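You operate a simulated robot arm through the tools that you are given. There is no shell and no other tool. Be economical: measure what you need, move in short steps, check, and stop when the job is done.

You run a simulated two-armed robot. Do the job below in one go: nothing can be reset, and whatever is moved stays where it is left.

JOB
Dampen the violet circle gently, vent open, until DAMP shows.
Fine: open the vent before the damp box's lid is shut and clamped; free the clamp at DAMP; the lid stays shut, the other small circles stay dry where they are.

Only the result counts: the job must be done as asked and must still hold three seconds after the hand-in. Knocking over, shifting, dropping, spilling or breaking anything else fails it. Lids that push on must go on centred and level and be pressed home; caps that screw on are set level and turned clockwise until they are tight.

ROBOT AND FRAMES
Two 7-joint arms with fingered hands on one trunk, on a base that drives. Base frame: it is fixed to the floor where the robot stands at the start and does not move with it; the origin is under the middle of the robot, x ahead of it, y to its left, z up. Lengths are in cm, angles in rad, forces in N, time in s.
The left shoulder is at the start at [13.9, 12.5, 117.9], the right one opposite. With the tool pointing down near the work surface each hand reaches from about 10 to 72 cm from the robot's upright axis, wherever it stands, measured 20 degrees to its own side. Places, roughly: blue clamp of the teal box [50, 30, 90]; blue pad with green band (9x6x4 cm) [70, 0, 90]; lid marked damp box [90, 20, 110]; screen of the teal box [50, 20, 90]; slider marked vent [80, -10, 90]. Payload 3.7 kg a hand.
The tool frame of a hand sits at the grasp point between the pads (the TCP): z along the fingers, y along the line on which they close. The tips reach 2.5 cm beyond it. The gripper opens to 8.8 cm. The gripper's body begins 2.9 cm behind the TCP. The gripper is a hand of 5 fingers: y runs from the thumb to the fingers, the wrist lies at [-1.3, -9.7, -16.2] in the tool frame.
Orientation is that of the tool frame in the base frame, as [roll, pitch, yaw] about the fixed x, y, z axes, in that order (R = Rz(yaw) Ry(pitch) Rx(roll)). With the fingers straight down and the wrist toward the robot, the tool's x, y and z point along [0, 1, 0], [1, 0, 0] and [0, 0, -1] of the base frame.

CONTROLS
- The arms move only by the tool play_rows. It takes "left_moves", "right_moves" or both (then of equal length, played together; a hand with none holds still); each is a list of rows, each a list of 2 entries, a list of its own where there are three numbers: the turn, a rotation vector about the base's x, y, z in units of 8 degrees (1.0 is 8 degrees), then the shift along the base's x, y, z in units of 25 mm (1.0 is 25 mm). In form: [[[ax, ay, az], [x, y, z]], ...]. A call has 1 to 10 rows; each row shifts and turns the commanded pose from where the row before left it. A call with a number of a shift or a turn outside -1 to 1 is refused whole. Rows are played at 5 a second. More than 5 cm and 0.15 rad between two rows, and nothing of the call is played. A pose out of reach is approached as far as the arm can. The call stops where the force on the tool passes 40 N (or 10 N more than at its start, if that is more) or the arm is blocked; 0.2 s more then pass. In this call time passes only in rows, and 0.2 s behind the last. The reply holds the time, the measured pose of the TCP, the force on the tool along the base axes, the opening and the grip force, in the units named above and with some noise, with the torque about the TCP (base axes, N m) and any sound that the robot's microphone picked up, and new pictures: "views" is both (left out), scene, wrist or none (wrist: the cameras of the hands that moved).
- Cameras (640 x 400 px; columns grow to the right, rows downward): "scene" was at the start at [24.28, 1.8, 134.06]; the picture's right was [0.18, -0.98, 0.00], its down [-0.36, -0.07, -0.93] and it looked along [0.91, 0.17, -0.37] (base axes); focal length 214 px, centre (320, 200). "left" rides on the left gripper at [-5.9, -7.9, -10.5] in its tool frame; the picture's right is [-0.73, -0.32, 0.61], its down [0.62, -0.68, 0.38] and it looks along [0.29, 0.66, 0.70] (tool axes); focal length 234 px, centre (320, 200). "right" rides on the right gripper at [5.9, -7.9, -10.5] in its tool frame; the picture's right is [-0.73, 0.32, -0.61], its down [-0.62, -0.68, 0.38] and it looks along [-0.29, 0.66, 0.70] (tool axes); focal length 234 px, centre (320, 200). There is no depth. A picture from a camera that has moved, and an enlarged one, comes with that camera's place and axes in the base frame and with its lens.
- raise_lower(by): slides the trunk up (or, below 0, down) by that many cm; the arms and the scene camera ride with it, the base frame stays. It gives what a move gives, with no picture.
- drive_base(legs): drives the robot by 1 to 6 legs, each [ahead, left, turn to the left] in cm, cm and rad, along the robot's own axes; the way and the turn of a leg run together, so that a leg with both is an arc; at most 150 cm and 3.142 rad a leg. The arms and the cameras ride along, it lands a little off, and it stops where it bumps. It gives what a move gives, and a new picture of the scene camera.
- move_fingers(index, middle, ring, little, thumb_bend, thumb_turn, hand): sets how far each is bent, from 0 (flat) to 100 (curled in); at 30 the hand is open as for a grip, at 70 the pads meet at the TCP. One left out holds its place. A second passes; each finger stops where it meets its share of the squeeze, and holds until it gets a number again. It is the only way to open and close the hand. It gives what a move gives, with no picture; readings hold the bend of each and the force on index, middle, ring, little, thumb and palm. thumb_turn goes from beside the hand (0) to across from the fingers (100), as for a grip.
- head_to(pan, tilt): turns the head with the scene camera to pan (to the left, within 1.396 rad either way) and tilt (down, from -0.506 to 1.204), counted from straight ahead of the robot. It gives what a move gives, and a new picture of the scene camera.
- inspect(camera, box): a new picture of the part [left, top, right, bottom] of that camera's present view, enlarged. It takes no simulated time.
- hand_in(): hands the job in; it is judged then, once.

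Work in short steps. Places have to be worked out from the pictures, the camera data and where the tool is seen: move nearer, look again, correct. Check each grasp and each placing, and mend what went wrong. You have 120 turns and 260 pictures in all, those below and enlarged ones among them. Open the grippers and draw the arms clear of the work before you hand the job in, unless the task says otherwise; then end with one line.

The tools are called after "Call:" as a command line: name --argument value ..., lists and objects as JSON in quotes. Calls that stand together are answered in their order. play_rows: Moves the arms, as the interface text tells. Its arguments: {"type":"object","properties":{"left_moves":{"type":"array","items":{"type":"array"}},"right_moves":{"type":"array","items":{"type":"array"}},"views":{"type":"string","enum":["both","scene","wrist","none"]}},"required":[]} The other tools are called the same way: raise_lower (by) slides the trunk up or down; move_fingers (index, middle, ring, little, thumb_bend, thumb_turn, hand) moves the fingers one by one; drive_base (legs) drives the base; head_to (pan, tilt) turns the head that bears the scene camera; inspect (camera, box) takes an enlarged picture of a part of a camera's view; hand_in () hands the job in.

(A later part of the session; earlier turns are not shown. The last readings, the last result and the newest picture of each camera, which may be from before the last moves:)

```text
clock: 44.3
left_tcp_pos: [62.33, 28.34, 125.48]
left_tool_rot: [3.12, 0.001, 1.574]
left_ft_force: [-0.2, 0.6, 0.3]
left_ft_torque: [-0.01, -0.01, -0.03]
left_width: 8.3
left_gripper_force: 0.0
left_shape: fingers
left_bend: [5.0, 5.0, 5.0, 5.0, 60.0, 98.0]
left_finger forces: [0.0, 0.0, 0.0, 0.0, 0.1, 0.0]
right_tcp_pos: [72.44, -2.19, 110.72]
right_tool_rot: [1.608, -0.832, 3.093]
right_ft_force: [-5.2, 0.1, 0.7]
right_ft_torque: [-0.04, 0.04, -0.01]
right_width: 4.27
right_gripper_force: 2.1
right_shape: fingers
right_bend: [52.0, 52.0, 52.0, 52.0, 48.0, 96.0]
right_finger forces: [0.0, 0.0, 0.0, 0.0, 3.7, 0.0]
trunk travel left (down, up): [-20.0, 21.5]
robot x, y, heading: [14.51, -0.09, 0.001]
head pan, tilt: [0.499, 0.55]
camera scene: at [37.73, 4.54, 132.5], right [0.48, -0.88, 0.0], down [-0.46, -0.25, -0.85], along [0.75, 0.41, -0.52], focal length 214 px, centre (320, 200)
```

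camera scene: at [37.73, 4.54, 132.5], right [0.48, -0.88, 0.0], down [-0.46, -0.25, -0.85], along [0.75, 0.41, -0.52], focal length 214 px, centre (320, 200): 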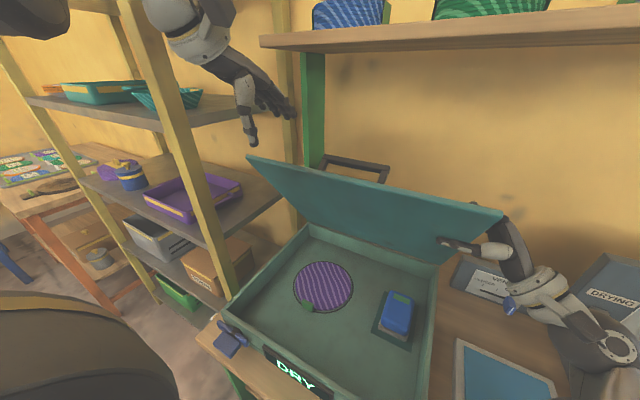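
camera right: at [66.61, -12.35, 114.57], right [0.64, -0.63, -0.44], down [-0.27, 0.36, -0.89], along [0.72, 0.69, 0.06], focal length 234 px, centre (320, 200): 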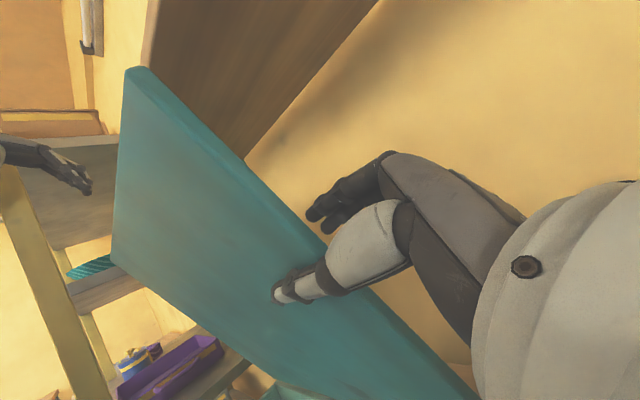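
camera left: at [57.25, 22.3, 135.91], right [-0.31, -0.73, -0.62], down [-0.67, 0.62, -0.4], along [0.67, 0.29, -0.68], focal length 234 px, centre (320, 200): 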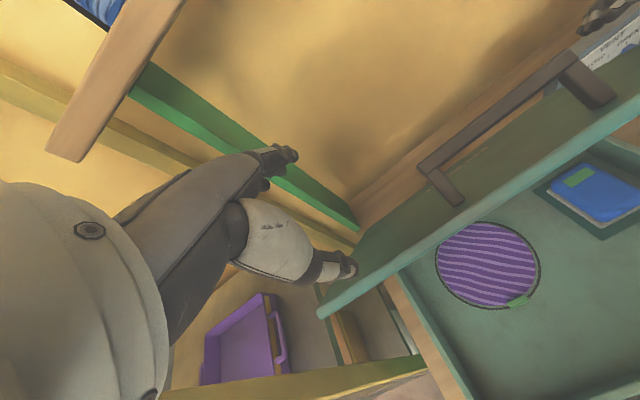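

This works well. I repeat the shuffle.

Call:
drive_base --legs '[[-3.5, 0, 0]]'

Call:
play_rows --right_moves '[[[0, 0, 0], [0.7, 0, 0]], [[0, 0, 0], [0.7, 0, 0]]]' --views "none"

Call:
drive_base --legs '[[-3.5, 0, 0]]'

Call:
play_rows --right_moves '[[[0, 0, 0], [0.7, 0, 0]], [[0, 0, 0], [0.7, 0, 0]]]' --views "scene"

```text
clock: 45.2
left_tcp_pos: [58.68, 28.28, 125.51]
left_tool_rot: [3.119, 0.0, 1.575]
left_ft_force: [0.0, -0.6, 0.2]
left_ft_torque: [0.01, -0.05, -0.02]
left_width: 8.33
left_gripper_force: 0.0
left_shape: fingers
left_bend: [5.0, 5.0, 5.0, 5.0, 60.0, 98.0]
left_finger forces: [0.0, 0.1, 0.0, 0.1, 0.0, 0.0]
right_tcp_pos: [68.89, -2.09, 110.96]
right_tool_rot: [1.61, -0.834, 3.091]
right_ft_force: [-2.3, 0.9, -2.3]
right_ft_torque: [0.06, -0.07, 0.01]
right_width: 4.27
right_gripper_force: 1.8
right_shape: fingers
right_bend: [52.0, 52.0, 52.0, 52.0, 48.0, 98.0]
right_finger forces: [0.0, 0.0, 0.1, 0.0, 3.4, 0.0]
trunk travel left (down, up): [-20.0, 21.5]
robot x, y, heading: [11.37, 0.16, 0.003]
head pan, tilt: [0.499, 0.55]
camera scene: at [34.15, 4.53, 132.51], right [0.48, -0.88, 0.0], down [-0.46, -0.25, -0.85], along [0.75, 0.41, -0.52], focal length 214 px, centre (320, 200)
```

scene: 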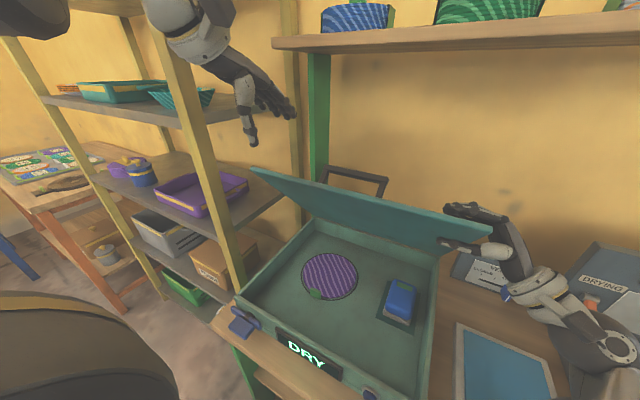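

```text
clock: 45.8
left_tcp_pos: [58.72, 28.34, 125.43]
left_tool_rot: [3.119, -0.002, 1.575]
left_ft_force: [-0.1, 0.1, -0.5]
left_ft_torque: [0.01, 0.03, 0.0]
left_width: 8.32
left_gripper_force: 0.1
left_shape: fingers
left_bend: [5.0, 5.0, 5.0, 5.0, 60.0, 98.0]
left_finger forces: [0.0, 0.0, 0.1, 0.0, 0.0, 0.0]
right_tcp_pos: [72.41, -2.22, 110.85]
right_tool_rot: [1.608, -0.835, 3.094]
right_ft_force: [-4.9, 0.2, -0.4]
right_ft_torque: [-0.02, 0.08, -0.08]
right_width: 4.26
right_gripper_force: 1.6
right_shape: fingers
right_bend: [52.0, 52.0, 52.0, 52.0, 48.0, 96.0]
right_finger forces: [0.1, 0.0, 0.0, 0.1, 3.8, 0.0]
trunk travel left (down, up): [-20.0, 21.5]
robot x, y, heading: [11.17, -0.05, 0.005]
head pan, tilt: [0.499, 0.55]
```

```text
clock: 46.6
left_tcp_pos: [55.41, 28.21, 125.51]
left_tool_rot: [3.12, 0.002, 1.574]
left_ft_force: [-0.5, -0.7, 0.9]
left_ft_torque: [0.0, -0.01, 0.01]
left_width: 8.29
left_gripper_force: 0.0
left_shape: fingers
left_bend: [5.0, 5.0, 5.0, 5.0, 60.0, 98.0]
left_finger forces: [0.1, 0.0, 0.1, 0.1, 0.0, 0.0]
right_tcp_pos: [68.94, -2.33, 110.92]
right_tool_rot: [1.61, -0.835, 3.087]
right_ft_force: [-2.6, -0.5, -2.3]
right_ft_torque: [0.01, -0.05, -0.02]
right_width: 4.29
right_gripper_force: 1.7
right_shape: fingers
right_bend: [52.0, 52.0, 52.0, 52.0, 48.0, 98.0]
right_finger forces: [0.1, 0.1, 0.0, 0.0, 3.3, 0.0]
trunk travel left (down, up): [-20.0, 21.5]
robot x, y, heading: [7.87, -0.27, 0.01]
head pan, tilt: [0.499, 0.55]
camera scene: at [30.75, 4.5, 132.51], right [0.48, -0.88, 0.0], down [-0.46, -0.25, -0.85], along [0.75, 0.41, -0.52], focal length 214 px, centre (320, 200)
```

scene: 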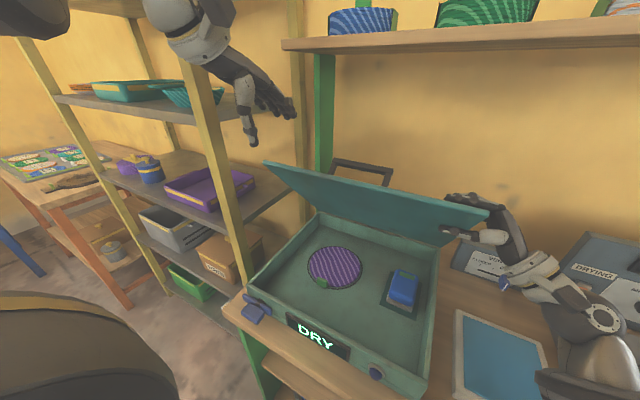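

```text
clock: 47.2
left_tcp_pos: [55.29, 28.22, 125.39]
left_tool_rot: [3.118, 0.0, 1.574]
left_ft_force: [-0.2, 0.1, -0.4]
left_ft_torque: [-0.03, 0.0, 0.01]
left_width: 8.31
left_gripper_force: 0.1
left_shape: fingers
left_bend: [5.0, 5.0, 5.0, 5.0, 60.0, 98.0]
left_finger forces: [0.1, 0.1, 0.0, 0.1, 0.0, 0.0]
right_tcp_pos: [72.48, -2.36, 111.09]
right_tool_rot: [1.608, -0.834, 3.092]
right_ft_force: [-4.3, 0.2, 0.1]
right_ft_torque: [0.01, 0.06, -0.09]
right_width: 4.26
right_gripper_force: 1.3
right_shape: fingers
right_bend: [52.0, 52.0, 52.0, 52.0, 48.0, 96.0]
right_finger forces: [0.0, 0.0, 0.0, 0.0, 3.5, 0.0]
trunk travel left (down, up): [-20.0, 21.5]
robot x, y, heading: [7.93, -0.25, 0.001]
head pan, tilt: [0.499, 0.55]
camera scene: at [30.82, 4.51, 132.5], right [0.48, -0.88, 0.0], down [-0.46, -0.25, -0.85], along [0.75, 0.41, -0.52], focal length 214 px, centre (320, 200)
```

scene: 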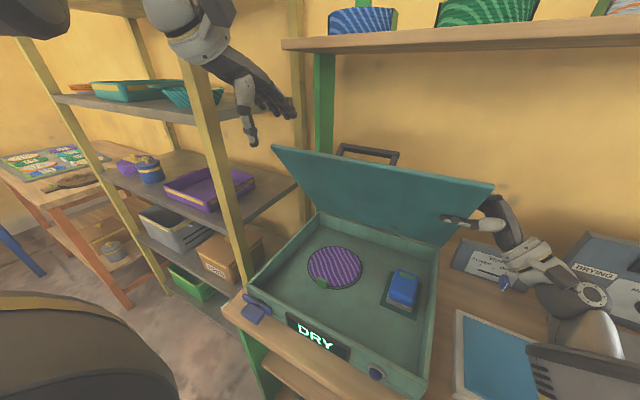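

Two more shuffles.

Call:
drive_base --legs '[[-3.5, 0, 0]]'

Call:
play_rows --right_moves '[[[0, 0, 0], [0.7, 0, 0]], [[0, 0, 0], [0.7, 0, 0]]]' --views "none"

Call:
drive_base --legs '[[-3.5, 0, 0]]'

Call:
play_rows --right_moves '[[[0, 0, 0], [0.7, 0, 0]], [[0, 0, 0], [0.5, 0, 0]]]' --views "scene"

```text
clock: 48.1
left_tcp_pos: [51.67, 28.08, 125.65]
left_tool_rot: [3.118, 0.0, 1.574]
left_ft_force: [-0.6, -0.6, -1.4]
left_ft_torque: [0.0, -0.02, 0.03]
left_width: 8.32
left_gripper_force: 0.1
left_shape: fingers
left_bend: [5.0, 5.0, 5.0, 5.0, 60.0, 98.0]
left_finger forces: [0.1, 0.0, 0.0, 0.0, 0.1, 0.1]
right_tcp_pos: [68.84, -2.39, 110.9]
right_tool_rot: [1.612, -0.833, 3.087]
right_ft_force: [-1.3, -0.7, -2.5]
right_ft_torque: [0.03, -0.01, -0.04]
right_width: 4.28
right_gripper_force: 1.6
right_shape: fingers
right_bend: [52.0, 52.0, 52.0, 52.0, 48.0, 98.0]
right_finger forces: [0.0, 0.1, 0.0, 0.0, 3.4, 0.0]
trunk travel left (down, up): [-20.0, 21.5]
robot x, y, heading: [4.44, 0.32, 0.0]
head pan, tilt: [0.499, 0.55]
camera scene: at [27.25, 4.49, 132.51], right [0.48, -0.88, 0.0], down [-0.46, -0.25, -0.85], along [0.75, 0.41, -0.52], focal length 214 px, centre (320, 200)
```

scene: 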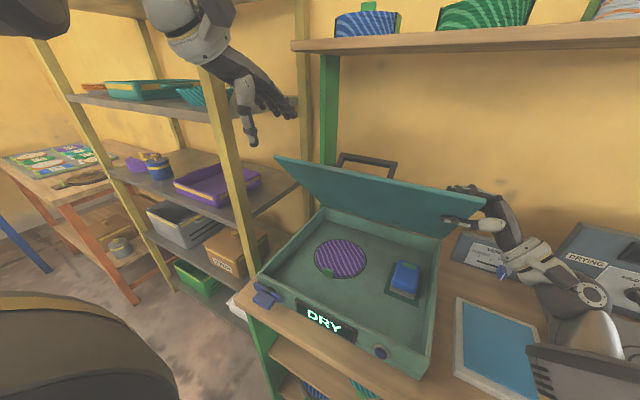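

```text
clock: 48.7
left_tcp_pos: [51.9, 28.18, 125.54]
left_tool_rot: [3.119, 0.002, 1.574]
left_ft_force: [-0.2, -0.3, 0.2]
left_ft_torque: [-0.01, 0.01, 0.02]
left_width: 8.36
left_gripper_force: 0.1
left_shape: fingers
left_bend: [5.0, 5.0, 5.0, 5.0, 60.0, 98.0]
left_finger forces: [0.0, 0.0, 0.0, 0.0, 0.0, 0.1]
right_tcp_pos: [72.54, -2.29, 110.93]
right_tool_rot: [1.609, -0.831, 3.092]
right_ft_force: [-3.9, 1.0, 0.0]
right_ft_torque: [0.01, 0.08, -0.07]
right_width: 4.3
right_gripper_force: 1.4
right_shape: fingers
right_bend: [52.0, 52.0, 52.0, 52.0, 48.0, 96.0]
right_finger forces: [0.0, 0.2, 0.0, 0.1, 3.6, 0.0]
trunk travel left (down, up): [-20.0, 21.5]
robot x, y, heading: [4.44, -0.38, 0.002]
head pan, tilt: [0.499, 0.55]
```

```text
clock: 49.5
left_tcp_pos: [48.4, 28.22, 125.5]
left_tool_rot: [3.119, 0.001, 1.573]
left_ft_force: [0.5, -0.1, 0.1]
left_ft_torque: [0.01, -0.03, -0.03]
left_width: 8.34
left_gripper_force: 0.0
left_shape: fingers
left_bend: [5.0, 5.0, 5.0, 5.0, 60.0, 98.0]
left_finger forces: [0.0, 0.0, 0.1, 0.0, 0.0, 0.1]
right_tcp_pos: [68.96, -2.57, 110.93]
right_tool_rot: [1.611, -0.834, 3.087]
right_ft_force: [-2.0, -0.1, -2.8]
right_ft_torque: [0.0, -0.04, -0.01]
right_width: 4.29
right_gripper_force: 1.7
right_shape: fingers
right_bend: [52.0, 52.0, 52.0, 52.0, 48.0, 98.0]
right_finger forces: [0.0, 0.0, 0.0, 0.1, 3.3, 0.1]
trunk travel left (down, up): [-20.0, 21.5]
robot x, y, heading: [0.91, 0.25, 0.003]
head pan, tilt: [0.499, 0.55]
camera scene: at [23.83, 4.47, 132.51], right [0.48, -0.88, 0.0], down [-0.46, -0.25, -0.85], along [0.75, 0.41, -0.52], focal length 214 px, centre (320, 200)
```

scene: 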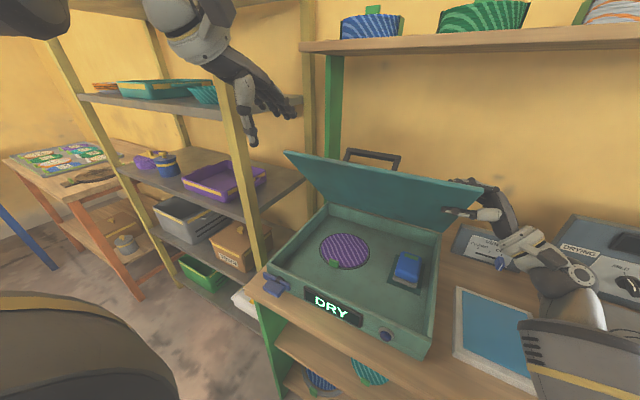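

```text
clock: 50.1
left_tcp_pos: [48.3, 28.21, 125.41]
left_tool_rot: [3.118, 0.0, 1.573]
left_ft_force: [0.7, 1.1, -0.2]
left_ft_torque: [0.0, 0.0, 0.0]
left_width: 8.3
left_gripper_force: 0.1
left_shape: fingers
left_bend: [5.0, 5.0, 5.0, 5.0, 60.0, 98.0]
left_finger forces: [0.1, 0.1, 0.1, 0.0, 0.0, 0.1]
right_tcp_pos: [71.88, -2.36, 110.99]
right_tool_rot: [1.61, -0.833, 3.09]
right_ft_force: [-5.0, 0.4, 0.9]
right_ft_torque: [0.0, 0.08, -0.04]
right_width: 4.3
right_gripper_force: 1.9
right_shape: fingers
right_bend: [52.0, 52.0, 52.0, 52.0, 48.0, 96.0]
right_finger forces: [0.0, 0.1, 0.1, 0.1, 3.5, 0.0]
trunk travel left (down, up): [-20.0, 21.5]
robot x, y, heading: [1.16, 0.07, 0.005]
head pan, tilt: [0.499, 0.55]
camera scene: at [23.87, 4.47, 132.5], right [0.48, -0.88, 0.0], down [-0.46, -0.25, -0.85], along [0.75, 0.41, -0.52], focal length 214 px, centre (320, 200)
```

scene: 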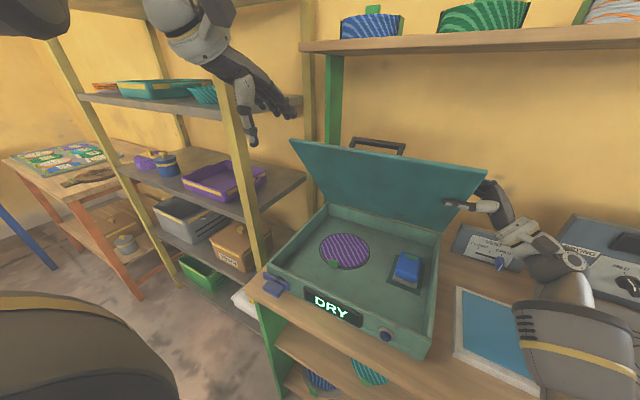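

Base is now at x ≈ 1. The left hand goes down 12 cm then in to y ≈ 16, all in front of the lid edge.

Call:
play_rows --left_moves '[[[0, 0, 0], [0, 0, -1]], [[0, 0, 0], [0, 0, -1]], [[0, 0, 0], [0, 0, -1]], [[0, 0, 0], [0, 0, -1]], [[0, 0, 0], [0, -1, -1]], [[0, 0, 0], [0, -1, 0]], [[0, 0, 0], [0, -1, 0]], [[0, 0, 0], [0, -1, 0]], [[0, 0, 0], [0, -1, 0]]]'

```text
clock: 52.1
left_tcp_pos: [48.37, 15.61, 112.99]
left_tool_rot: [3.122, -0.001, 1.573]
left_ft_force: [0.2, -1.1, 1.0]
left_ft_torque: [0.0, 0.0, 0.02]
left_width: 8.31
left_gripper_force: 0.0
left_shape: fingers
left_bend: [5.0, 5.0, 5.0, 5.0, 60.0, 98.0]
left_finger forces: [0.0, 0.0, 0.0, 0.1, 0.1, 0.0]
right_tcp_pos: [72.0, -2.45, 110.9]
right_tool_rot: [1.61, -0.835, 3.092]
right_ft_force: [-4.3, -0.3, -1.1]
right_ft_torque: [0.01, 0.03, -0.06]
right_width: 4.28
right_gripper_force: 2.1
right_shape: fingers
right_bend: [52.0, 52.0, 52.0, 52.0, 48.0, 96.0]
right_finger forces: [0.1, 0.0, 0.0, 0.1, 3.6, 0.0]
trunk travel left (down, up): [-20.0, 21.5]
robot x, y, heading: [0.9, 0.25, 0.005]
head pan, tilt: [0.499, 0.55]
camera scene: at [23.91, 4.43, 132.49], right [0.48, -0.88, 0.0], down [-0.46, -0.25, -0.85], along [0.75, 0.41, -0.52], focal length 214 px, centre (320, 200)
camera left: at [40.23, 9.65, 123.4], right [-0.31, -0.73, -0.61], down [-0.67, 0.62, -0.4], along [0.67, 0.29, -0.68], focal length 234 px, centre (320, 200)
```

scene: 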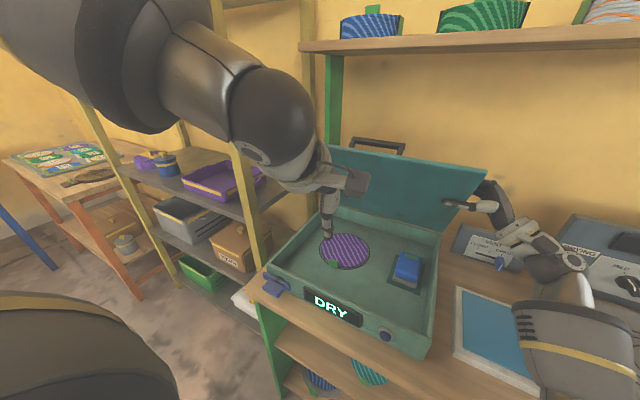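
left: 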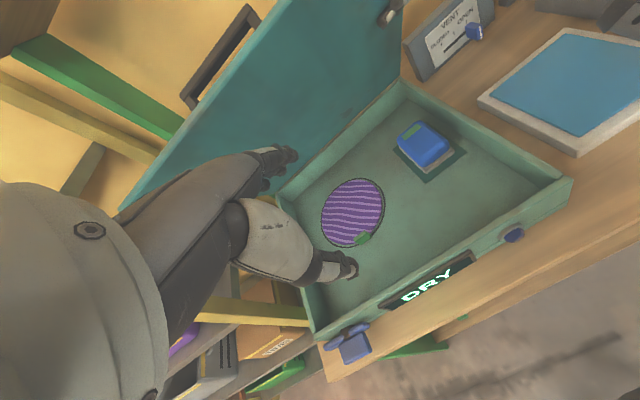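

All reached. Now forward until the left fingers meet the lid's inner face.

Call:
play_rows --left_moves '[[[0, 0, 0], [1, 0, 0]], [[0, 0, 0], [1, 0, 0]], [[0, 0, 0], [1, 0, 0]], [[0, 0, 0], [1, 0, 0]], [[0, 0, 0], [0.6, 0, 0]]]'

```text
clock: 53.3
left_tcp_pos: [59.95, 15.78, 112.83]
left_tool_rot: [3.12, 0.0, 1.573]
left_ft_force: [-1.6, -0.1, -1.4]
left_ft_torque: [0.03, 0.14, -0.01]
left_width: 8.34
left_gripper_force: 2.1
left_shape: fingers
left_bend: [5.0, 6.0, 5.0, 5.0, 60.0, 98.0]
left_finger forces: [0.1, 2.4, 0.0, 0.0, 0.1, 0.1]
right_tcp_pos: [71.97, -2.45, 110.82]
right_tool_rot: [1.611, -0.835, 3.087]
right_ft_force: [0.5, -0.3, -0.5]
right_ft_torque: [0.0, 0.0, 0.05]
right_width: 3.99
right_gripper_force: 0.1
right_shape: fingers
right_bend: [52.0, 52.0, 52.0, 52.0, 50.0, 97.0]
right_finger forces: [0.0, 0.0, 0.1, 0.0, 0.1, 0.0]
trunk travel left (down, up): [-20.0, 21.5]
robot x, y, heading: [0.84, 0.41, 0.0]
head pan, tilt: [0.499, 0.55]
camera scene: at [23.95, 4.47, 132.48], right [0.48, -0.88, 0.0], down [-0.46, -0.25, -0.85], along [0.75, 0.41, -0.52], focal length 214 px, centre (320, 200)
camera left: at [51.84, 9.79, 123.24], right [-0.31, -0.73, -0.61], down [-0.67, 0.62, -0.4], along [0.67, 0.29, -0.68], focal length 234 px, centre (320, 200)
```

scene: 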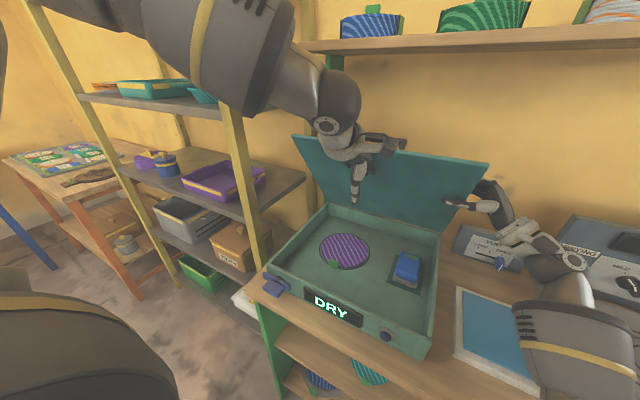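
left: 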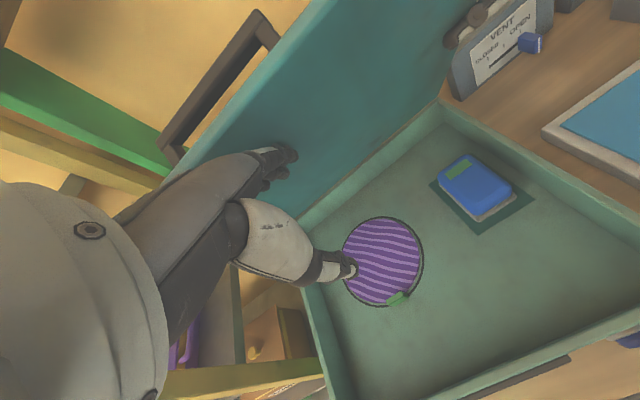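

The left finger now carries the lid (2.4 N), the right hand is unloaded. I open the right hand slightly and slide it out to the right.

Call:
move_fingers --hand "right" --index 40 --middle 40 --ring 40 --little 40 --thumb_bend 40

Call:
play_rows --right_moves '[[[0, 0, 0], [0, -0.7, 0]], [[0, 0, 0], [0, -0.7, 0]], [[0, 0, 0], [0, -0.8, 0]], [[0, 0, 0], [0, -0.8, 0]], [[0, 0, 0], [0, -0.8, 0]], [[0, 0, 0], [0, -0.8, 0]]]' --views "scene"

```text
clock: 54.3
left_tcp_pos: [60.01, 15.79, 112.76]
left_tool_rot: [3.121, 0.0, 1.573]
left_ft_force: [-1.7, -0.3, -2.1]
left_ft_torque: [0.0, 0.17, 0.03]
left_width: 8.32
left_gripper_force: 1.6
left_shape: fingers
left_bend: [5.0, 6.0, 5.0, 5.0, 60.0, 98.0]
left_finger forces: [0.2, 2.4, 0.0, 0.0, 0.0, 0.0]
right_tcp_pos: [72.02, -2.28, 110.99]
right_tool_rot: [1.613, -0.837, 3.085]
right_ft_force: [-0.4, -0.9, 0.7]
right_ft_torque: [-0.01, 0.0, 0.01]
right_width: 6.31
right_gripper_force: 0.1
right_shape: fingers
right_bend: [40.0, 40.0, 40.0, 40.0, 40.0, 97.0]
right_finger forces: [0.0, 0.0, 0.0, 0.0, 0.1, 0.1]
trunk travel left (down, up): [-20.0, 21.5]
robot x, y, heading: [1.12, -0.05, -0.006]
head pan, tilt: [0.499, 0.55]
```

```text
clock: 55.7
left_tcp_pos: [59.87, 15.73, 112.83]
left_tool_rot: [3.12, 0.001, 1.573]
left_ft_force: [-2.3, -0.8, -1.9]
left_ft_torque: [-0.05, 0.12, 0.0]
left_width: 8.32
left_gripper_force: 1.3
left_shape: fingers
left_bend: [5.0, 6.0, 5.0, 5.0, 60.0, 98.0]
left_finger forces: [0.2, 2.4, 0.0, 0.1, 0.1, 0.0]
right_tcp_pos: [72.39, -14.04, 110.87]
right_tool_rot: [1.611, -0.833, 3.087]
right_ft_force: [0.1, 0.4, 0.0]
right_ft_torque: [0.01, 0.01, 0.03]
right_width: 6.3
right_gripper_force: 0.0
right_shape: fingers
right_bend: [40.0, 40.0, 40.0, 40.0, 40.0, 97.0]
right_finger forces: [0.0, 0.0, 0.1, 0.0, 0.0, 0.1]
trunk travel left (down, up): [-20.0, 21.5]
robot x, y, heading: [1.03, -0.04, 0.002]
head pan, tilt: [0.499, 0.55]
camera scene: at [23.94, 4.45, 132.49], right [0.48, -0.88, 0.0], down [-0.46, -0.25, -0.85], along [0.75, 0.41, -0.52], focal length 214 px, centre (320, 200)
```

scene: 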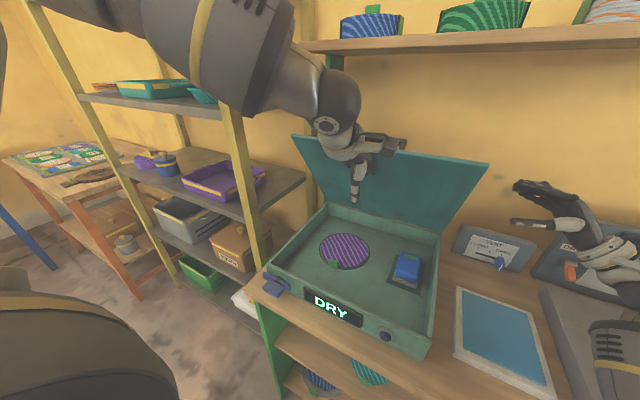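

Right hand is clear. Now the left hand lowers the lid: first rows back and down, letting its front edge settle on the back of the fingers.

Call:
play_rows --left_moves '[[[0, 0, 0], [-0.6, 0, -0.1]], [[0, 0, 0], [-0.6, 0, -0.1]], [[0, 0, 0], [-0.6, 0, -0.1]], [[0, 0, 0], [-0.6, 0, -0.4]], [[0, 0, 0], [-0.6, 0, -0.4]]]'

```text
clock: 56.9
left_tcp_pos: [52.65, 15.75, 110.15]
left_tool_rot: [3.12, 0.0, 1.572]
left_ft_force: [-1.9, 0.4, -2.1]
left_ft_torque: [-0.01, 0.07, 0.0]
left_width: 8.35
left_gripper_force: 1.8
left_shape: fingers
left_bend: [5.0, 5.0, 5.0, 5.0, 60.0, 98.0]
left_finger forces: [0.1, 2.8, 0.0, 0.0, 0.0, 0.0]
right_tcp_pos: [72.26, -14.02, 110.88]
right_tool_rot: [1.614, -0.833, 3.084]
right_ft_force: [0.6, 0.6, 1.0]
right_ft_torque: [-0.04, 0.02, 0.03]
right_width: 6.29
right_gripper_force: 0.1
right_shape: fingers
right_bend: [40.0, 40.0, 40.0, 40.0, 40.0, 97.0]
right_finger forces: [0.0, 0.1, 0.0, 0.0, 0.0, 0.1]
trunk travel left (down, up): [-20.0, 21.5]
robot x, y, heading: [0.44, 0.17, 0.004]
head pan, tilt: [0.499, 0.55]
camera scene: at [23.94, 4.48, 132.49], right [0.48, -0.88, 0.0], down [-0.46, -0.25, -0.85], along [0.75, 0.41, -0.52], focal length 214 px, centre (320, 200)
camera left: at [44.47, 9.85, 120.59], right [-0.31, -0.73, -0.61], down [-0.67, 0.62, -0.4], along [0.67, 0.29, -0.68], focal length 234 px, centre (320, 200)
```

scene: 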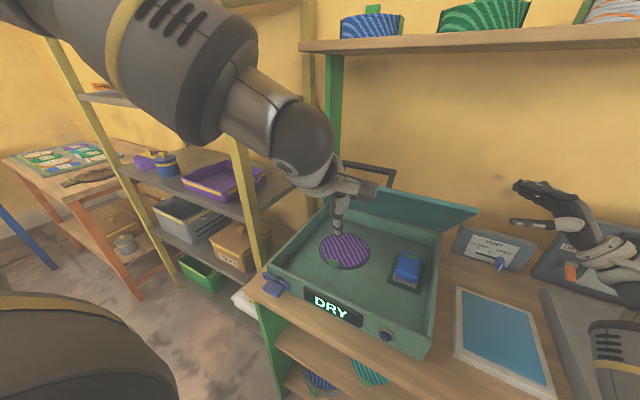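
left: 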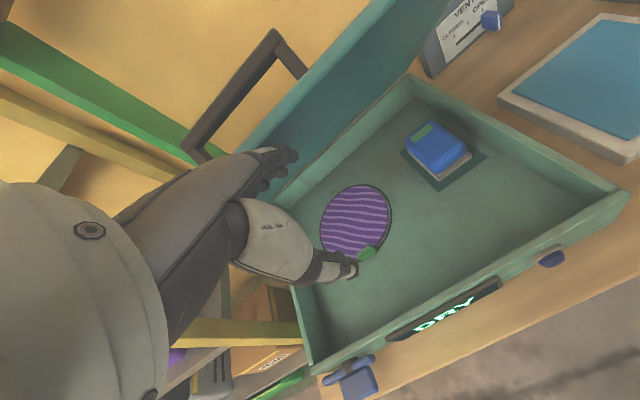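

Lid follows with 2.8 N on the finger. I tuck the thumb to the side so it clears the box rim, then look.

Call:
move_fingers --hand "left" --thumb_turn 0 --thumb_bend 20

Call:
inspect --camera "left" --box '[0, 0, 640, 400]'

Call:
inspect --camera "scene" --box '[220, 120, 500, 350]'

```text
clock: 57.9
left_tcp_pos: [52.58, 15.74, 110.26]
left_tool_rot: [3.12, -0.002, 1.572]
left_ft_force: [-2.5, 0.0, -2.3]
left_ft_torque: [-0.03, 0.06, 0.04]
left_width: 13.07
left_gripper_force: 1.5
left_shape: fingers
left_bend: [5.0, 5.0, 5.0, 5.0, 20.0, 0.0]
left_finger forces: [0.0, 2.9, 0.0, 0.1, 0.1, 0.1]
right_tcp_pos: [72.34, -14.05, 110.77]
right_tool_rot: [1.612, -0.834, 3.087]
right_ft_force: [-1.3, 0.2, 0.4]
right_ft_torque: [-0.02, 0.0, 0.0]
right_width: 6.28
right_gripper_force: 0.1
right_shape: fingers
right_bend: [40.0, 40.0, 40.0, 40.0, 40.0, 97.0]
right_finger forces: [0.0, 0.1, 0.0, 0.0, 0.1, 0.0]
trunk travel left (down, up): [-20.0, 21.5]
robot x, y, heading: [0.68, -0.13, 0.004]
head pan, tilt: [0.499, 0.55]
```

```text
1.00 times, centred on (320, 200) of left (not enlarged: the box is as wide or as high as the picture)
camera zoom: at [44.48, 9.85, 120.59], right [-0.31, -0.73, -0.61], down [-0.67, 0.62, -0.4], along [0.67, 0.29, -0.68], focal length 234 px, centre (320, 200)
```

zoom: 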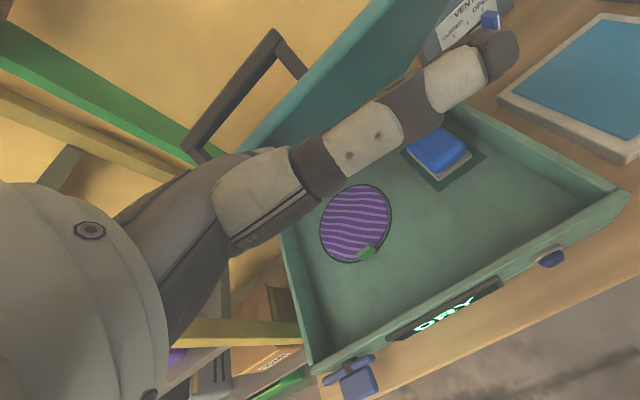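

```text
1.74 times, centred on (360, 235) of scene
camera zoom: at [23.94, 4.48, 132.49], right [0.48, -0.88, 0.0], down [-0.46, -0.25, -0.85], along [0.75, 0.41, -0.52], focal length 373 px, centre (250, 139)
```

zoom: 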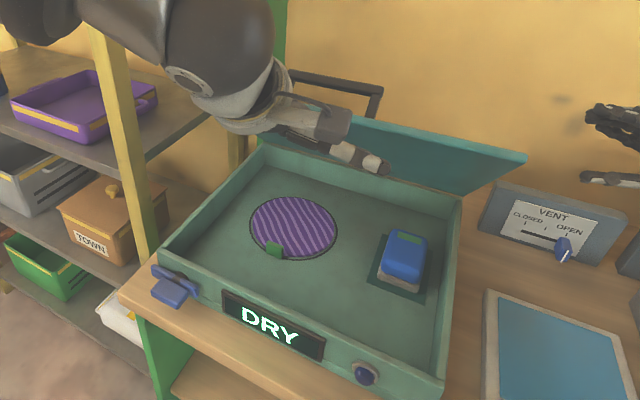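

The thumb lies beside the hand now. I continue lowering along the lid-edge arc.

Call:
play_rows --left_moves '[[[0, 0, 0], [-0.7, 0, -0.75]], [[0, 0, 0], [-0.7, 0, -0.75]], [[0, 0, 0], [-0.7, 0, -0.75]], [[0, 0, 0], [-0.3, 0, -0.7]], [[0, 0, 0], [-0.3, 0, -0.7]]]'

Call:
inspect --camera "scene" --box '[220, 120, 500, 350]'

```text
clock: 59.1
left_tcp_pos: [50.41, 15.1, 101.39]
left_tool_rot: [3.122, 0.0, 1.573]
left_ft_force: [-1.5, -0.7, -4.6]
left_ft_torque: [-0.04, 0.03, 0.02]
left_width: 13.08
left_gripper_force: 2.2
left_shape: fingers
left_bend: [5.0, 5.0, 5.0, 5.0, 20.0, 0.0]
left_finger forces: [0.1, 3.6, 0.0, 0.0, 0.0, 0.0]
left hand out of reach, approached as far as the arm can: row 2, 3, 4, 5
right_tcp_pos: [72.36, -14.05, 110.73]
right_tool_rot: [1.612, -0.834, 3.085]
right_ft_force: [-0.2, -0.5, -0.6]
right_ft_torque: [0.0, -0.01, -0.01]
right_width: 6.29
right_gripper_force: 0.0
right_shape: fingers
right_bend: [40.0, 40.0, 40.0, 40.0, 40.0, 97.0]
right_finger forces: [0.1, 0.0, 0.0, 0.0, 0.0, 0.0]
trunk travel left (down, up): [-20.0, 21.5]
robot x, y, heading: [1.0, -0.08, 0.003]
head pan, tilt: [0.499, 0.55]
camera scene: at [23.99, 4.48, 132.47], right [0.48, -0.88, 0.0], down [-0.46, -0.25, -0.85], along [0.75, 0.41, -0.52], focal length 214 px, centre (320, 200)
camera left: at [42.21, 9.2, 111.87], right [-0.31, -0.73, -0.61], down [-0.67, 0.62, -0.4], along [0.67, 0.29, -0.68], focal length 234 px, centre (320, 200)
```

scene: 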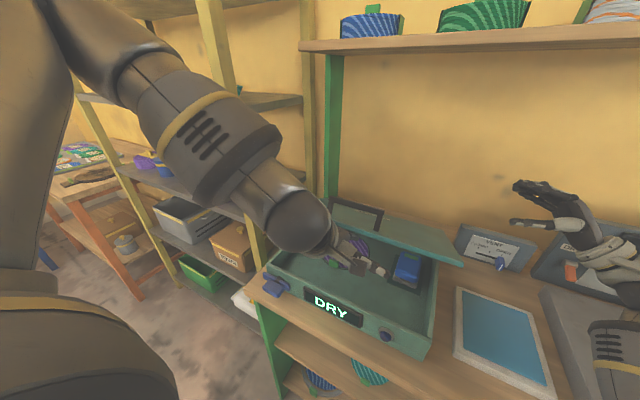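
left: 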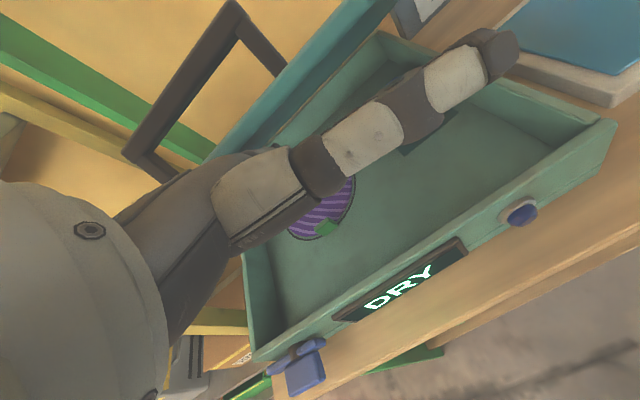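

```text
1.74 times, centred on (360, 235) of scene
camera zoom: at [23.99, 4.48, 132.47], right [0.48, -0.88, 0.0], down [-0.46, -0.25, -0.85], along [0.75, 0.41, -0.52], focal length 373 px, centre (250, 139)
```

zoom: 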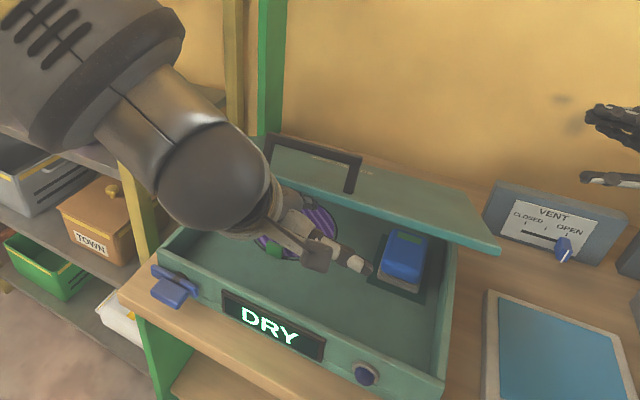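

The arm's folding limit again; I let the base drive back 4 cm to carry the hand out while it keeps the lid.

Call:
drive_base --legs '[[-4, 0, 0]]'

Call:
play_rows --left_moves '[[[0, 0, 0], [0, 0, -0.6]], [[0, 0, 0], [0, 0, -0.6]]]'

Call:
inspect --camera "scene" --box '[220, 120, 500, 350]'

```text
clock: 60.0
left_tcp_pos: [46.2, 15.22, 101.37]
left_tool_rot: [3.12, -0.001, 1.575]
left_ft_force: [-0.4, -0.3, -3.5]
left_ft_torque: [-0.05, 0.19, -0.01]
left_width: 13.09
left_gripper_force: 1.8
left_shape: fingers
left_bend: [5.0, 5.0, 5.0, 5.0, 20.0, 0.0]
left_finger forces: [0.0, 3.8, 0.0, 0.1, 0.0, 0.0]
right_tcp_pos: [68.29, -14.08, 110.88]
right_tool_rot: [1.612, -0.836, 3.086]
right_ft_force: [-0.1, 1.0, 0.1]
right_ft_torque: [-0.01, 0.0, -0.03]
right_width: 6.31
right_gripper_force: 0.0
right_shape: fingers
right_bend: [40.0, 40.0, 40.0, 40.0, 40.0, 97.0]
right_finger forces: [0.0, 0.1, 0.1, 0.0, 0.1, 0.0]
trunk travel left (down, up): [-20.0, 21.5]
robot x, y, heading: [-3.19, -0.09, -0.004]
head pan, tilt: [0.499, 0.55]
camera scene: at [19.88, 4.46, 132.48], right [0.48, -0.88, 0.0], down [-0.46, -0.25, -0.85], along [0.75, 0.41, -0.52], focal length 214 px, centre (320, 200)
```

scene: 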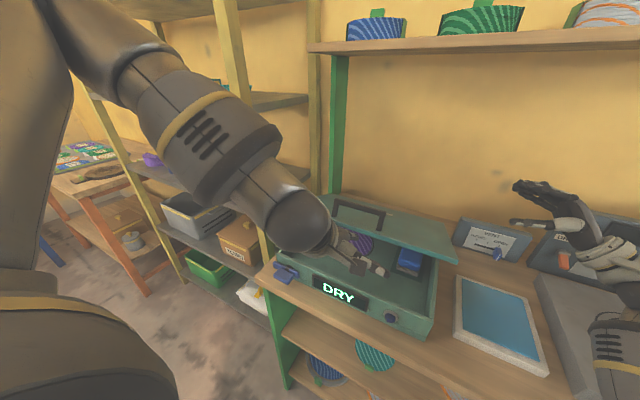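

```text
clock: 60.6
left_tcp_pos: [46.33, 15.08, 98.25]
left_tool_rot: [3.123, 0.002, 1.573]
left_ft_force: [-3.2, -0.4, -2.9]
left_ft_torque: [-0.04, 0.03, 0.03]
left_width: 13.08
left_gripper_force: 2.1
left_shape: fingers
left_bend: [5.0, 5.0, 5.0, 5.0, 20.0, 0.0]
left_finger forces: [0.1, 4.6, 0.0, 0.0, 0.1, 0.0]
right_tcp_pos: [68.28, -13.98, 110.82]
right_tool_rot: [1.613, -0.833, 3.084]
right_ft_force: [-0.2, 0.3, -0.7]
right_ft_torque: [-0.02, -0.03, -0.02]
right_width: 6.31
right_gripper_force: 0.0
right_shape: fingers
right_bend: [40.0, 40.0, 40.0, 40.0, 40.0, 97.0]
right_finger forces: [0.0, 0.0, 0.1, 0.0, 0.0, 0.1]
trunk travel left (down, up): [-20.0, 21.5]
robot x, y, heading: [-3.07, 0.25, 0.003]
head pan, tilt: [0.499, 0.55]
camera scene: at [19.91, 4.46, 132.48], right [0.48, -0.88, 0.0], down [-0.46, -0.25, -0.85], along [0.75, 0.41, -0.52], focal length 214 px, centre (320, 200)
camera left: at [38.21, 9.21, 108.83], right [-0.31, -0.73, -0.61], down [-0.67, 0.62, -0.4], along [0.67, 0.29, -0.68], focal length 234 px, centre (320, 200)
```

scene: 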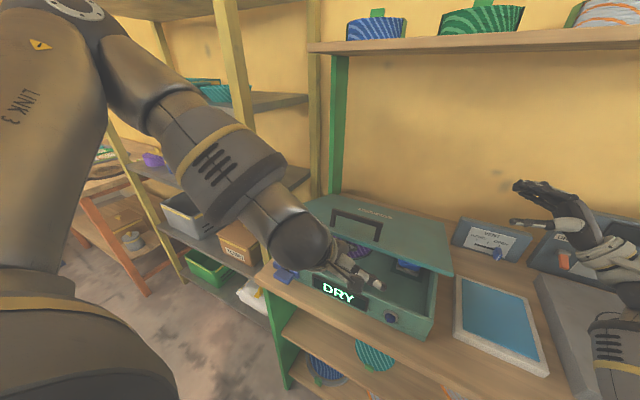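
left: 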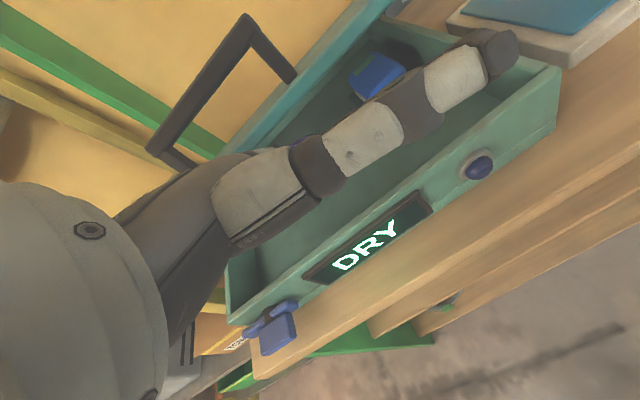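

```text
1.74 times, centred on (360, 235) of scene
camera zoom: at [19.91, 4.46, 132.48], right [0.48, -0.88, 0.0], down [-0.46, -0.25, -0.85], along [0.75, 0.41, -0.52], focal length 373 px, centre (250, 139)
```

zoom: 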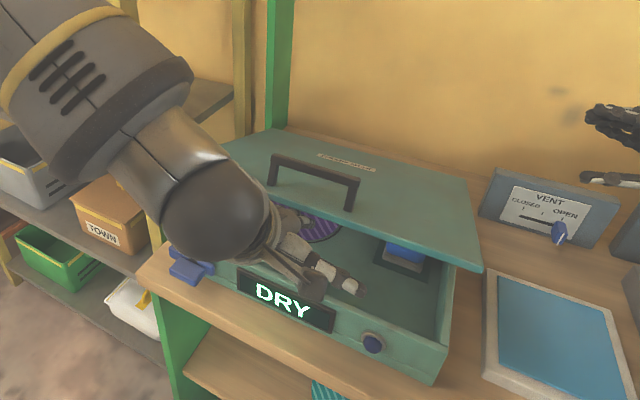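

The lid is nearly down, its edge on the middle finger. I draw back 3 cm by the base so the edge slides toward the fingertip.

Call:
drive_base --legs '[[-3, 0, 0]]'

Call:
inspect --camera "left" --box '[0, 0, 640, 400]'

Call:
inspect --camera "scene" --box '[260, 160, 480, 340]'

```text
clock: 61.5
left_tcp_pos: [43.09, 15.14, 98.5]
left_tool_rot: [3.121, -0.002, 1.571]
left_ft_force: [-18.3, -0.6, -0.8]
left_ft_torque: [0.02, 0.0, 0.16]
left_width: 12.95
left_gripper_force: 8.7
left_shape: fingers
left_bend: [8.0, 8.0, 9.0, 5.0, 20.0, 0.0]
left_finger forces: [3.9, 11.1, 3.6, 0.0, 0.1, 0.0]
right_tcp_pos: [64.99, -14.06, 111.02]
right_tool_rot: [1.611, -0.833, 3.088]
right_ft_force: [0.6, 0.1, -0.3]
right_ft_torque: [-0.03, 0.03, -0.02]
right_width: 6.31
right_gripper_force: 0.0
right_shape: fingers
right_bend: [40.0, 40.0, 40.0, 40.0, 40.0, 97.0]
right_finger forces: [0.0, 0.0, 0.0, 0.1, 0.1, 0.0]
trunk travel left (down, up): [-20.0, 21.5]
robot x, y, heading: [-5.87, 0.03, 0.001]
head pan, tilt: [0.499, 0.55]
camera scene: at [16.59, 4.43, 132.55], right [0.48, -0.88, 0.0], down [-0.46, -0.25, -0.85], along [0.75, 0.41, -0.52], focal length 214 px, centre (320, 200)
```

scene: 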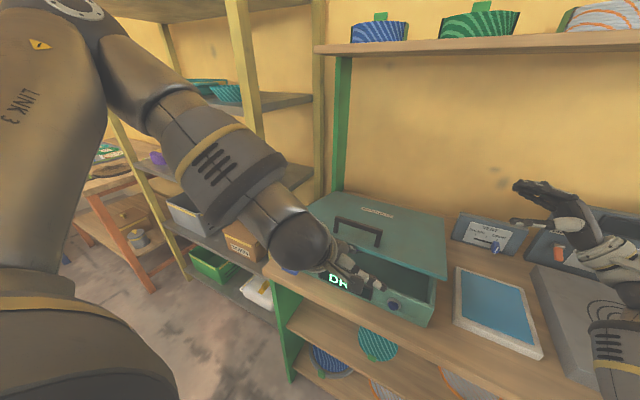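

```text
1.00 times, centred on (320, 200) of left (not enlarged: the box is as wide or as high as the picture)
camera zoom: at [34.89, 9.16, 108.98], right [-0.31, -0.73, -0.61], down [-0.67, 0.62, -0.4], along [0.67, 0.29, -0.68], focal length 234 px, centre (320, 200)
```

zoom: 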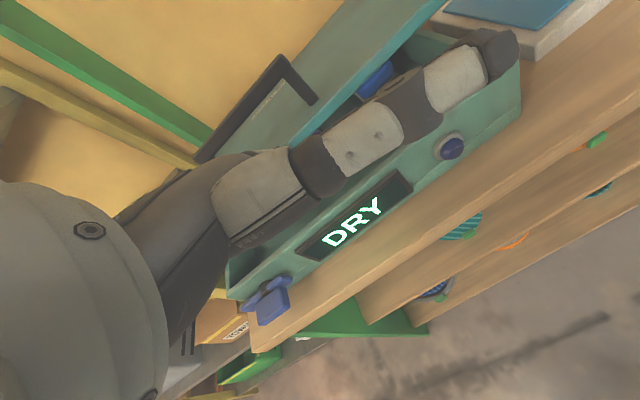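

```text
2.22 times, centred on (370, 250) of scene
camera zoom: at [16.59, 4.43, 132.55], right [0.48, -0.88, 0.0], down [-0.46, -0.25, -0.85], along [0.75, 0.41, -0.52], focal length 477 px, centre (209, 89)
```

zoom: 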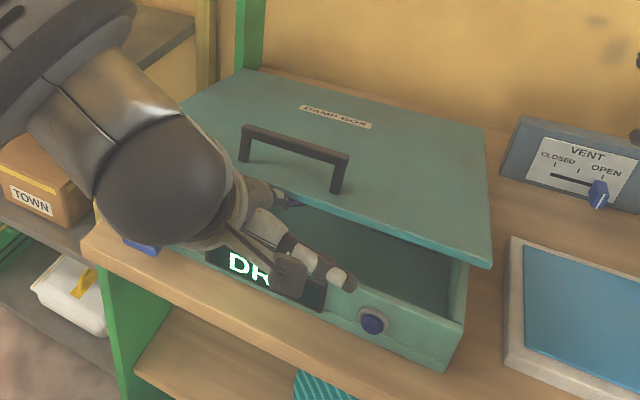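

The force reads -18 N in x; fingers seem wedged. I re-read with a tiny upward move.

Call:
play_rows --left_moves '[[[0, 0, 0], [0, 0, 0.15]]]' --views "none"

Call:
head_to --pan 0.6 --tilt 0.8

Call:
inspect --camera "left" --box '[180, 20, 540, 320]'

```text
clock: 61.9
left_tcp_pos: [43.02, 15.12, 98.76]
left_tool_rot: [3.126, -0.002, 1.572]
left_ft_force: [-17.3, 0.8, 1.1]
left_ft_torque: [0.03, -0.08, 0.16]
left_width: 12.97
left_gripper_force: 8.9
left_shape: fingers
left_bend: [7.0, 8.0, 8.0, 5.0, 20.0, 0.0]
left_finger forces: [3.1, 11.5, 2.9, 0.1, 0.0, 0.1]
right_tcp_pos: [65.01, -14.13, 110.94]
right_tool_rot: [1.61, -0.831, 3.088]
right_ft_force: [0.7, -0.4, -0.7]
right_ft_torque: [0.01, -0.02, 0.0]
right_width: 6.32
right_gripper_force: 0.1
right_shape: fingers
right_bend: [40.0, 40.0, 40.0, 40.0, 40.0, 97.0]
right_finger forces: [0.0, 0.0, 0.1, 0.0, 0.0, 0.0]
trunk travel left (down, up): [-20.0, 21.5]
robot x, y, heading: [-6.28, -0.22, -0.003]
head pan, tilt: [0.499, 0.55]
```

```text
clock: 62.6
left_tcp_pos: [43.09, 15.03, 98.85]
left_tool_rot: [3.124, -0.001, 1.57]
left_ft_force: [-20.2, 0.0, 0.8]
left_ft_torque: [0.02, -0.11, 0.17]
left_width: 12.95
left_gripper_force: 10.1
left_shape: fingers
left_bend: [8.0, 8.0, 9.0, 5.0, 20.0, 0.0]
left_finger forces: [3.9, 12.6, 3.8, 0.0, 0.1, 0.0]
right_tcp_pos: [65.0, -14.12, 110.98]
right_tool_rot: [1.611, -0.831, 3.086]
right_ft_force: [-0.1, 1.0, -0.1]
right_ft_torque: [-0.02, 0.01, 0.03]
right_width: 6.33
right_gripper_force: 0.0
right_shape: fingers
right_bend: [40.0, 40.0, 40.0, 40.0, 40.0, 97.0]
right_finger forces: [0.1, 0.1, 0.0, 0.1, 0.0, 0.1]
trunk travel left (down, up): [-20.0, 21.5]
robot x, y, heading: [-6.11, -0.18, 0.003]
head pan, tilt: [0.6, 0.799]
camera scene: at [15.4, 4.69, 130.4], right [0.57, -0.82, 0.0], down [-0.59, -0.41, -0.7], along [0.58, 0.39, -0.72], focal length 214 px, centre (320, 200)
```

scene: 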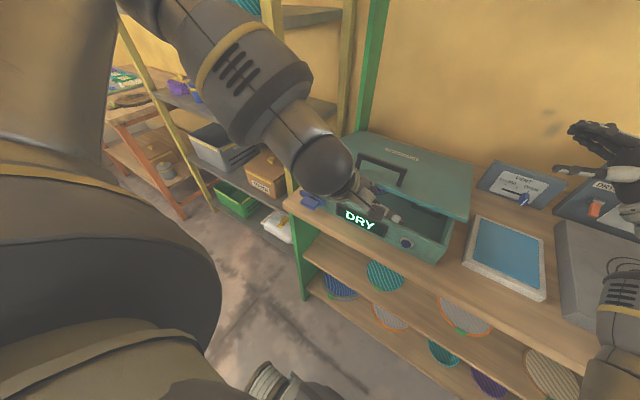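

```text
1.33 times, centred on (360, 170) of left
camera zoom: at [34.95, 9.17, 109.25], right [-0.31, -0.73, -0.61], down [-0.67, 0.62, -0.4], along [0.67, 0.29, -0.68], focal length 312 px, centre (267, 240)
```

zoom: 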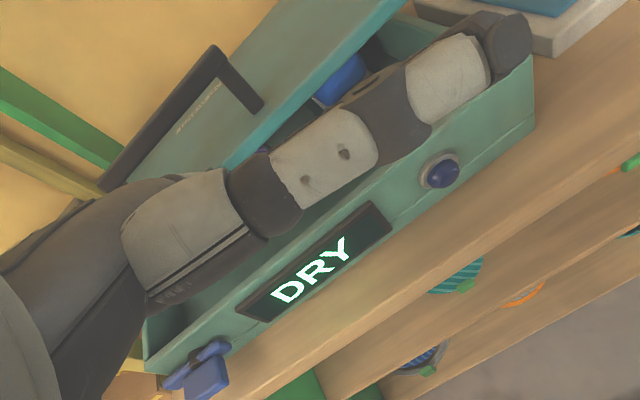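

The force is steady, so something is wedged. I test a 1 cm forward move, which should show whether it loads or relieves.

Call:
play_rows --left_moves '[[[0, 0, 0], [0.2, 0, 0]]]' --views "none"

```text
clock: 63.0
left_tcp_pos: [43.22, 15.19, 98.85]
left_tool_rot: [3.124, 0.0, 1.569]
left_ft_force: [-30.5, 1.3, 3.3]
left_ft_torque: [0.05, -0.29, 0.3]
left_width: 12.87
left_gripper_force: 15.3
left_shape: fingers
left_bend: [9.0, 9.0, 11.0, 5.0, 20.0, 0.0]
left_finger forces: [6.4, 17.9, 6.0, 0.1, 0.0, 0.0]
right_tcp_pos: [64.87, -14.05, 111.04]
right_tool_rot: [1.611, -0.83, 3.086]
right_ft_force: [-0.8, 0.2, -1.1]
right_ft_torque: [0.0, 0.01, 0.01]
right_width: 6.28
right_gripper_force: 0.0
right_shape: fingers
right_bend: [40.0, 40.0, 40.0, 40.0, 40.0, 97.0]
right_finger forces: [0.0, 0.0, 0.0, 0.0, 0.0, 0.0]
trunk travel left (down, up): [-20.0, 21.5]
robot x, y, heading: [-6.46, -0.25, 0.004]
head pan, tilt: [0.6, 0.799]
```

Forward loads it, so the lid's edge is pushing back on the fingers. I pull back with the arm.

Call:
play_rows --left_moves '[[[0, 0, 0], [-0.4, 0, 0]], [[0, 0, 0], [-0.4, 0, 0]]]'

Call:
inspect --camera "scene" --box '[290, 120, 490, 270]'

```text
clock: 63.6
left_tcp_pos: [42.99, 14.97, 98.63]
left_tool_rot: [3.121, 0.0, 1.572]
left_ft_force: [-10.5, 0.4, -0.6]
left_ft_torque: [0.0, 0.08, 0.13]
left_width: 12.97
left_gripper_force: 6.7
left_shape: fingers
left_bend: [7.0, 8.0, 8.0, 5.0, 20.0, 0.0]
left_finger forces: [2.5, 9.1, 1.7, 0.0, 0.0, 0.0]
left hand out of reach, approached as far as the arm can: row 1, 2
right_tcp_pos: [65.11, -14.03, 110.91]
right_tool_rot: [1.613, -0.834, 3.085]
right_ft_force: [0.9, 0.3, -0.9]
right_ft_torque: [-0.04, 0.01, 0.01]
right_width: 6.33
right_gripper_force: 0.1
right_shape: fingers
right_bend: [40.0, 40.0, 40.0, 40.0, 40.0, 97.0]
right_finger forces: [0.0, 0.1, 0.0, 0.0, 0.1, 0.0]
trunk travel left (down, up): [-20.0, 21.5]
robot x, y, heading: [-5.93, 0.09, -0.004]
head pan, tilt: [0.6, 0.799]
camera scene: at [15.57, 4.69, 130.36], right [0.57, -0.82, 0.0], down [-0.59, -0.41, -0.7], along [0.58, 0.39, -0.72], focal length 214 px, centre (320, 200)
camera left: at [34.87, 9.16, 109.21], right [-0.31, -0.73, -0.61], down [-0.67, 0.62, -0.4], along [0.67, 0.29, -0.68], focal length 234 px, centre (320, 200)
```

scene: 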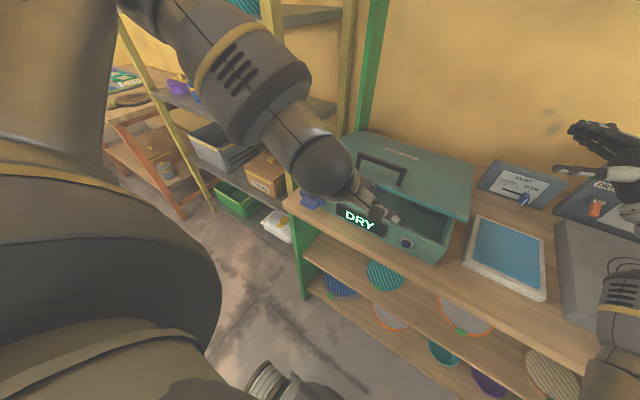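
left: 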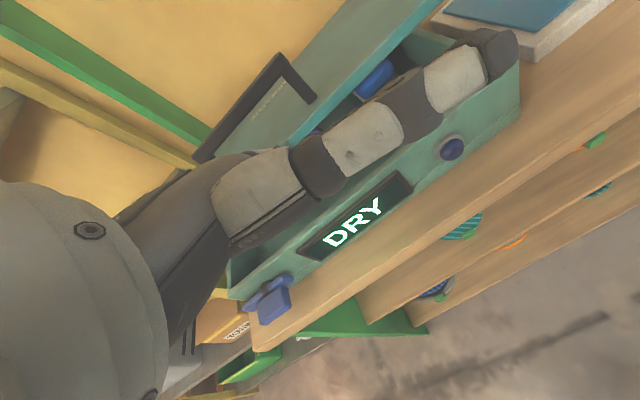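

```text
2.67 times, centred on (390, 195) of scene
camera zoom: at [15.57, 4.69, 130.36], right [0.57, -0.82, 0.0], down [-0.59, -0.41, -0.7], along [0.58, 0.39, -0.72], focal length 572 px, centre (133, 213)
```

zoom: 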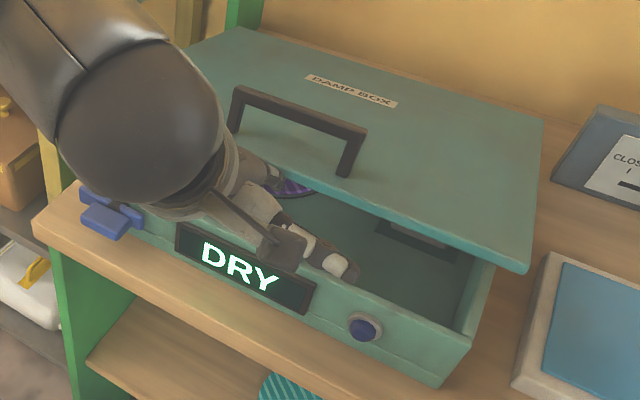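

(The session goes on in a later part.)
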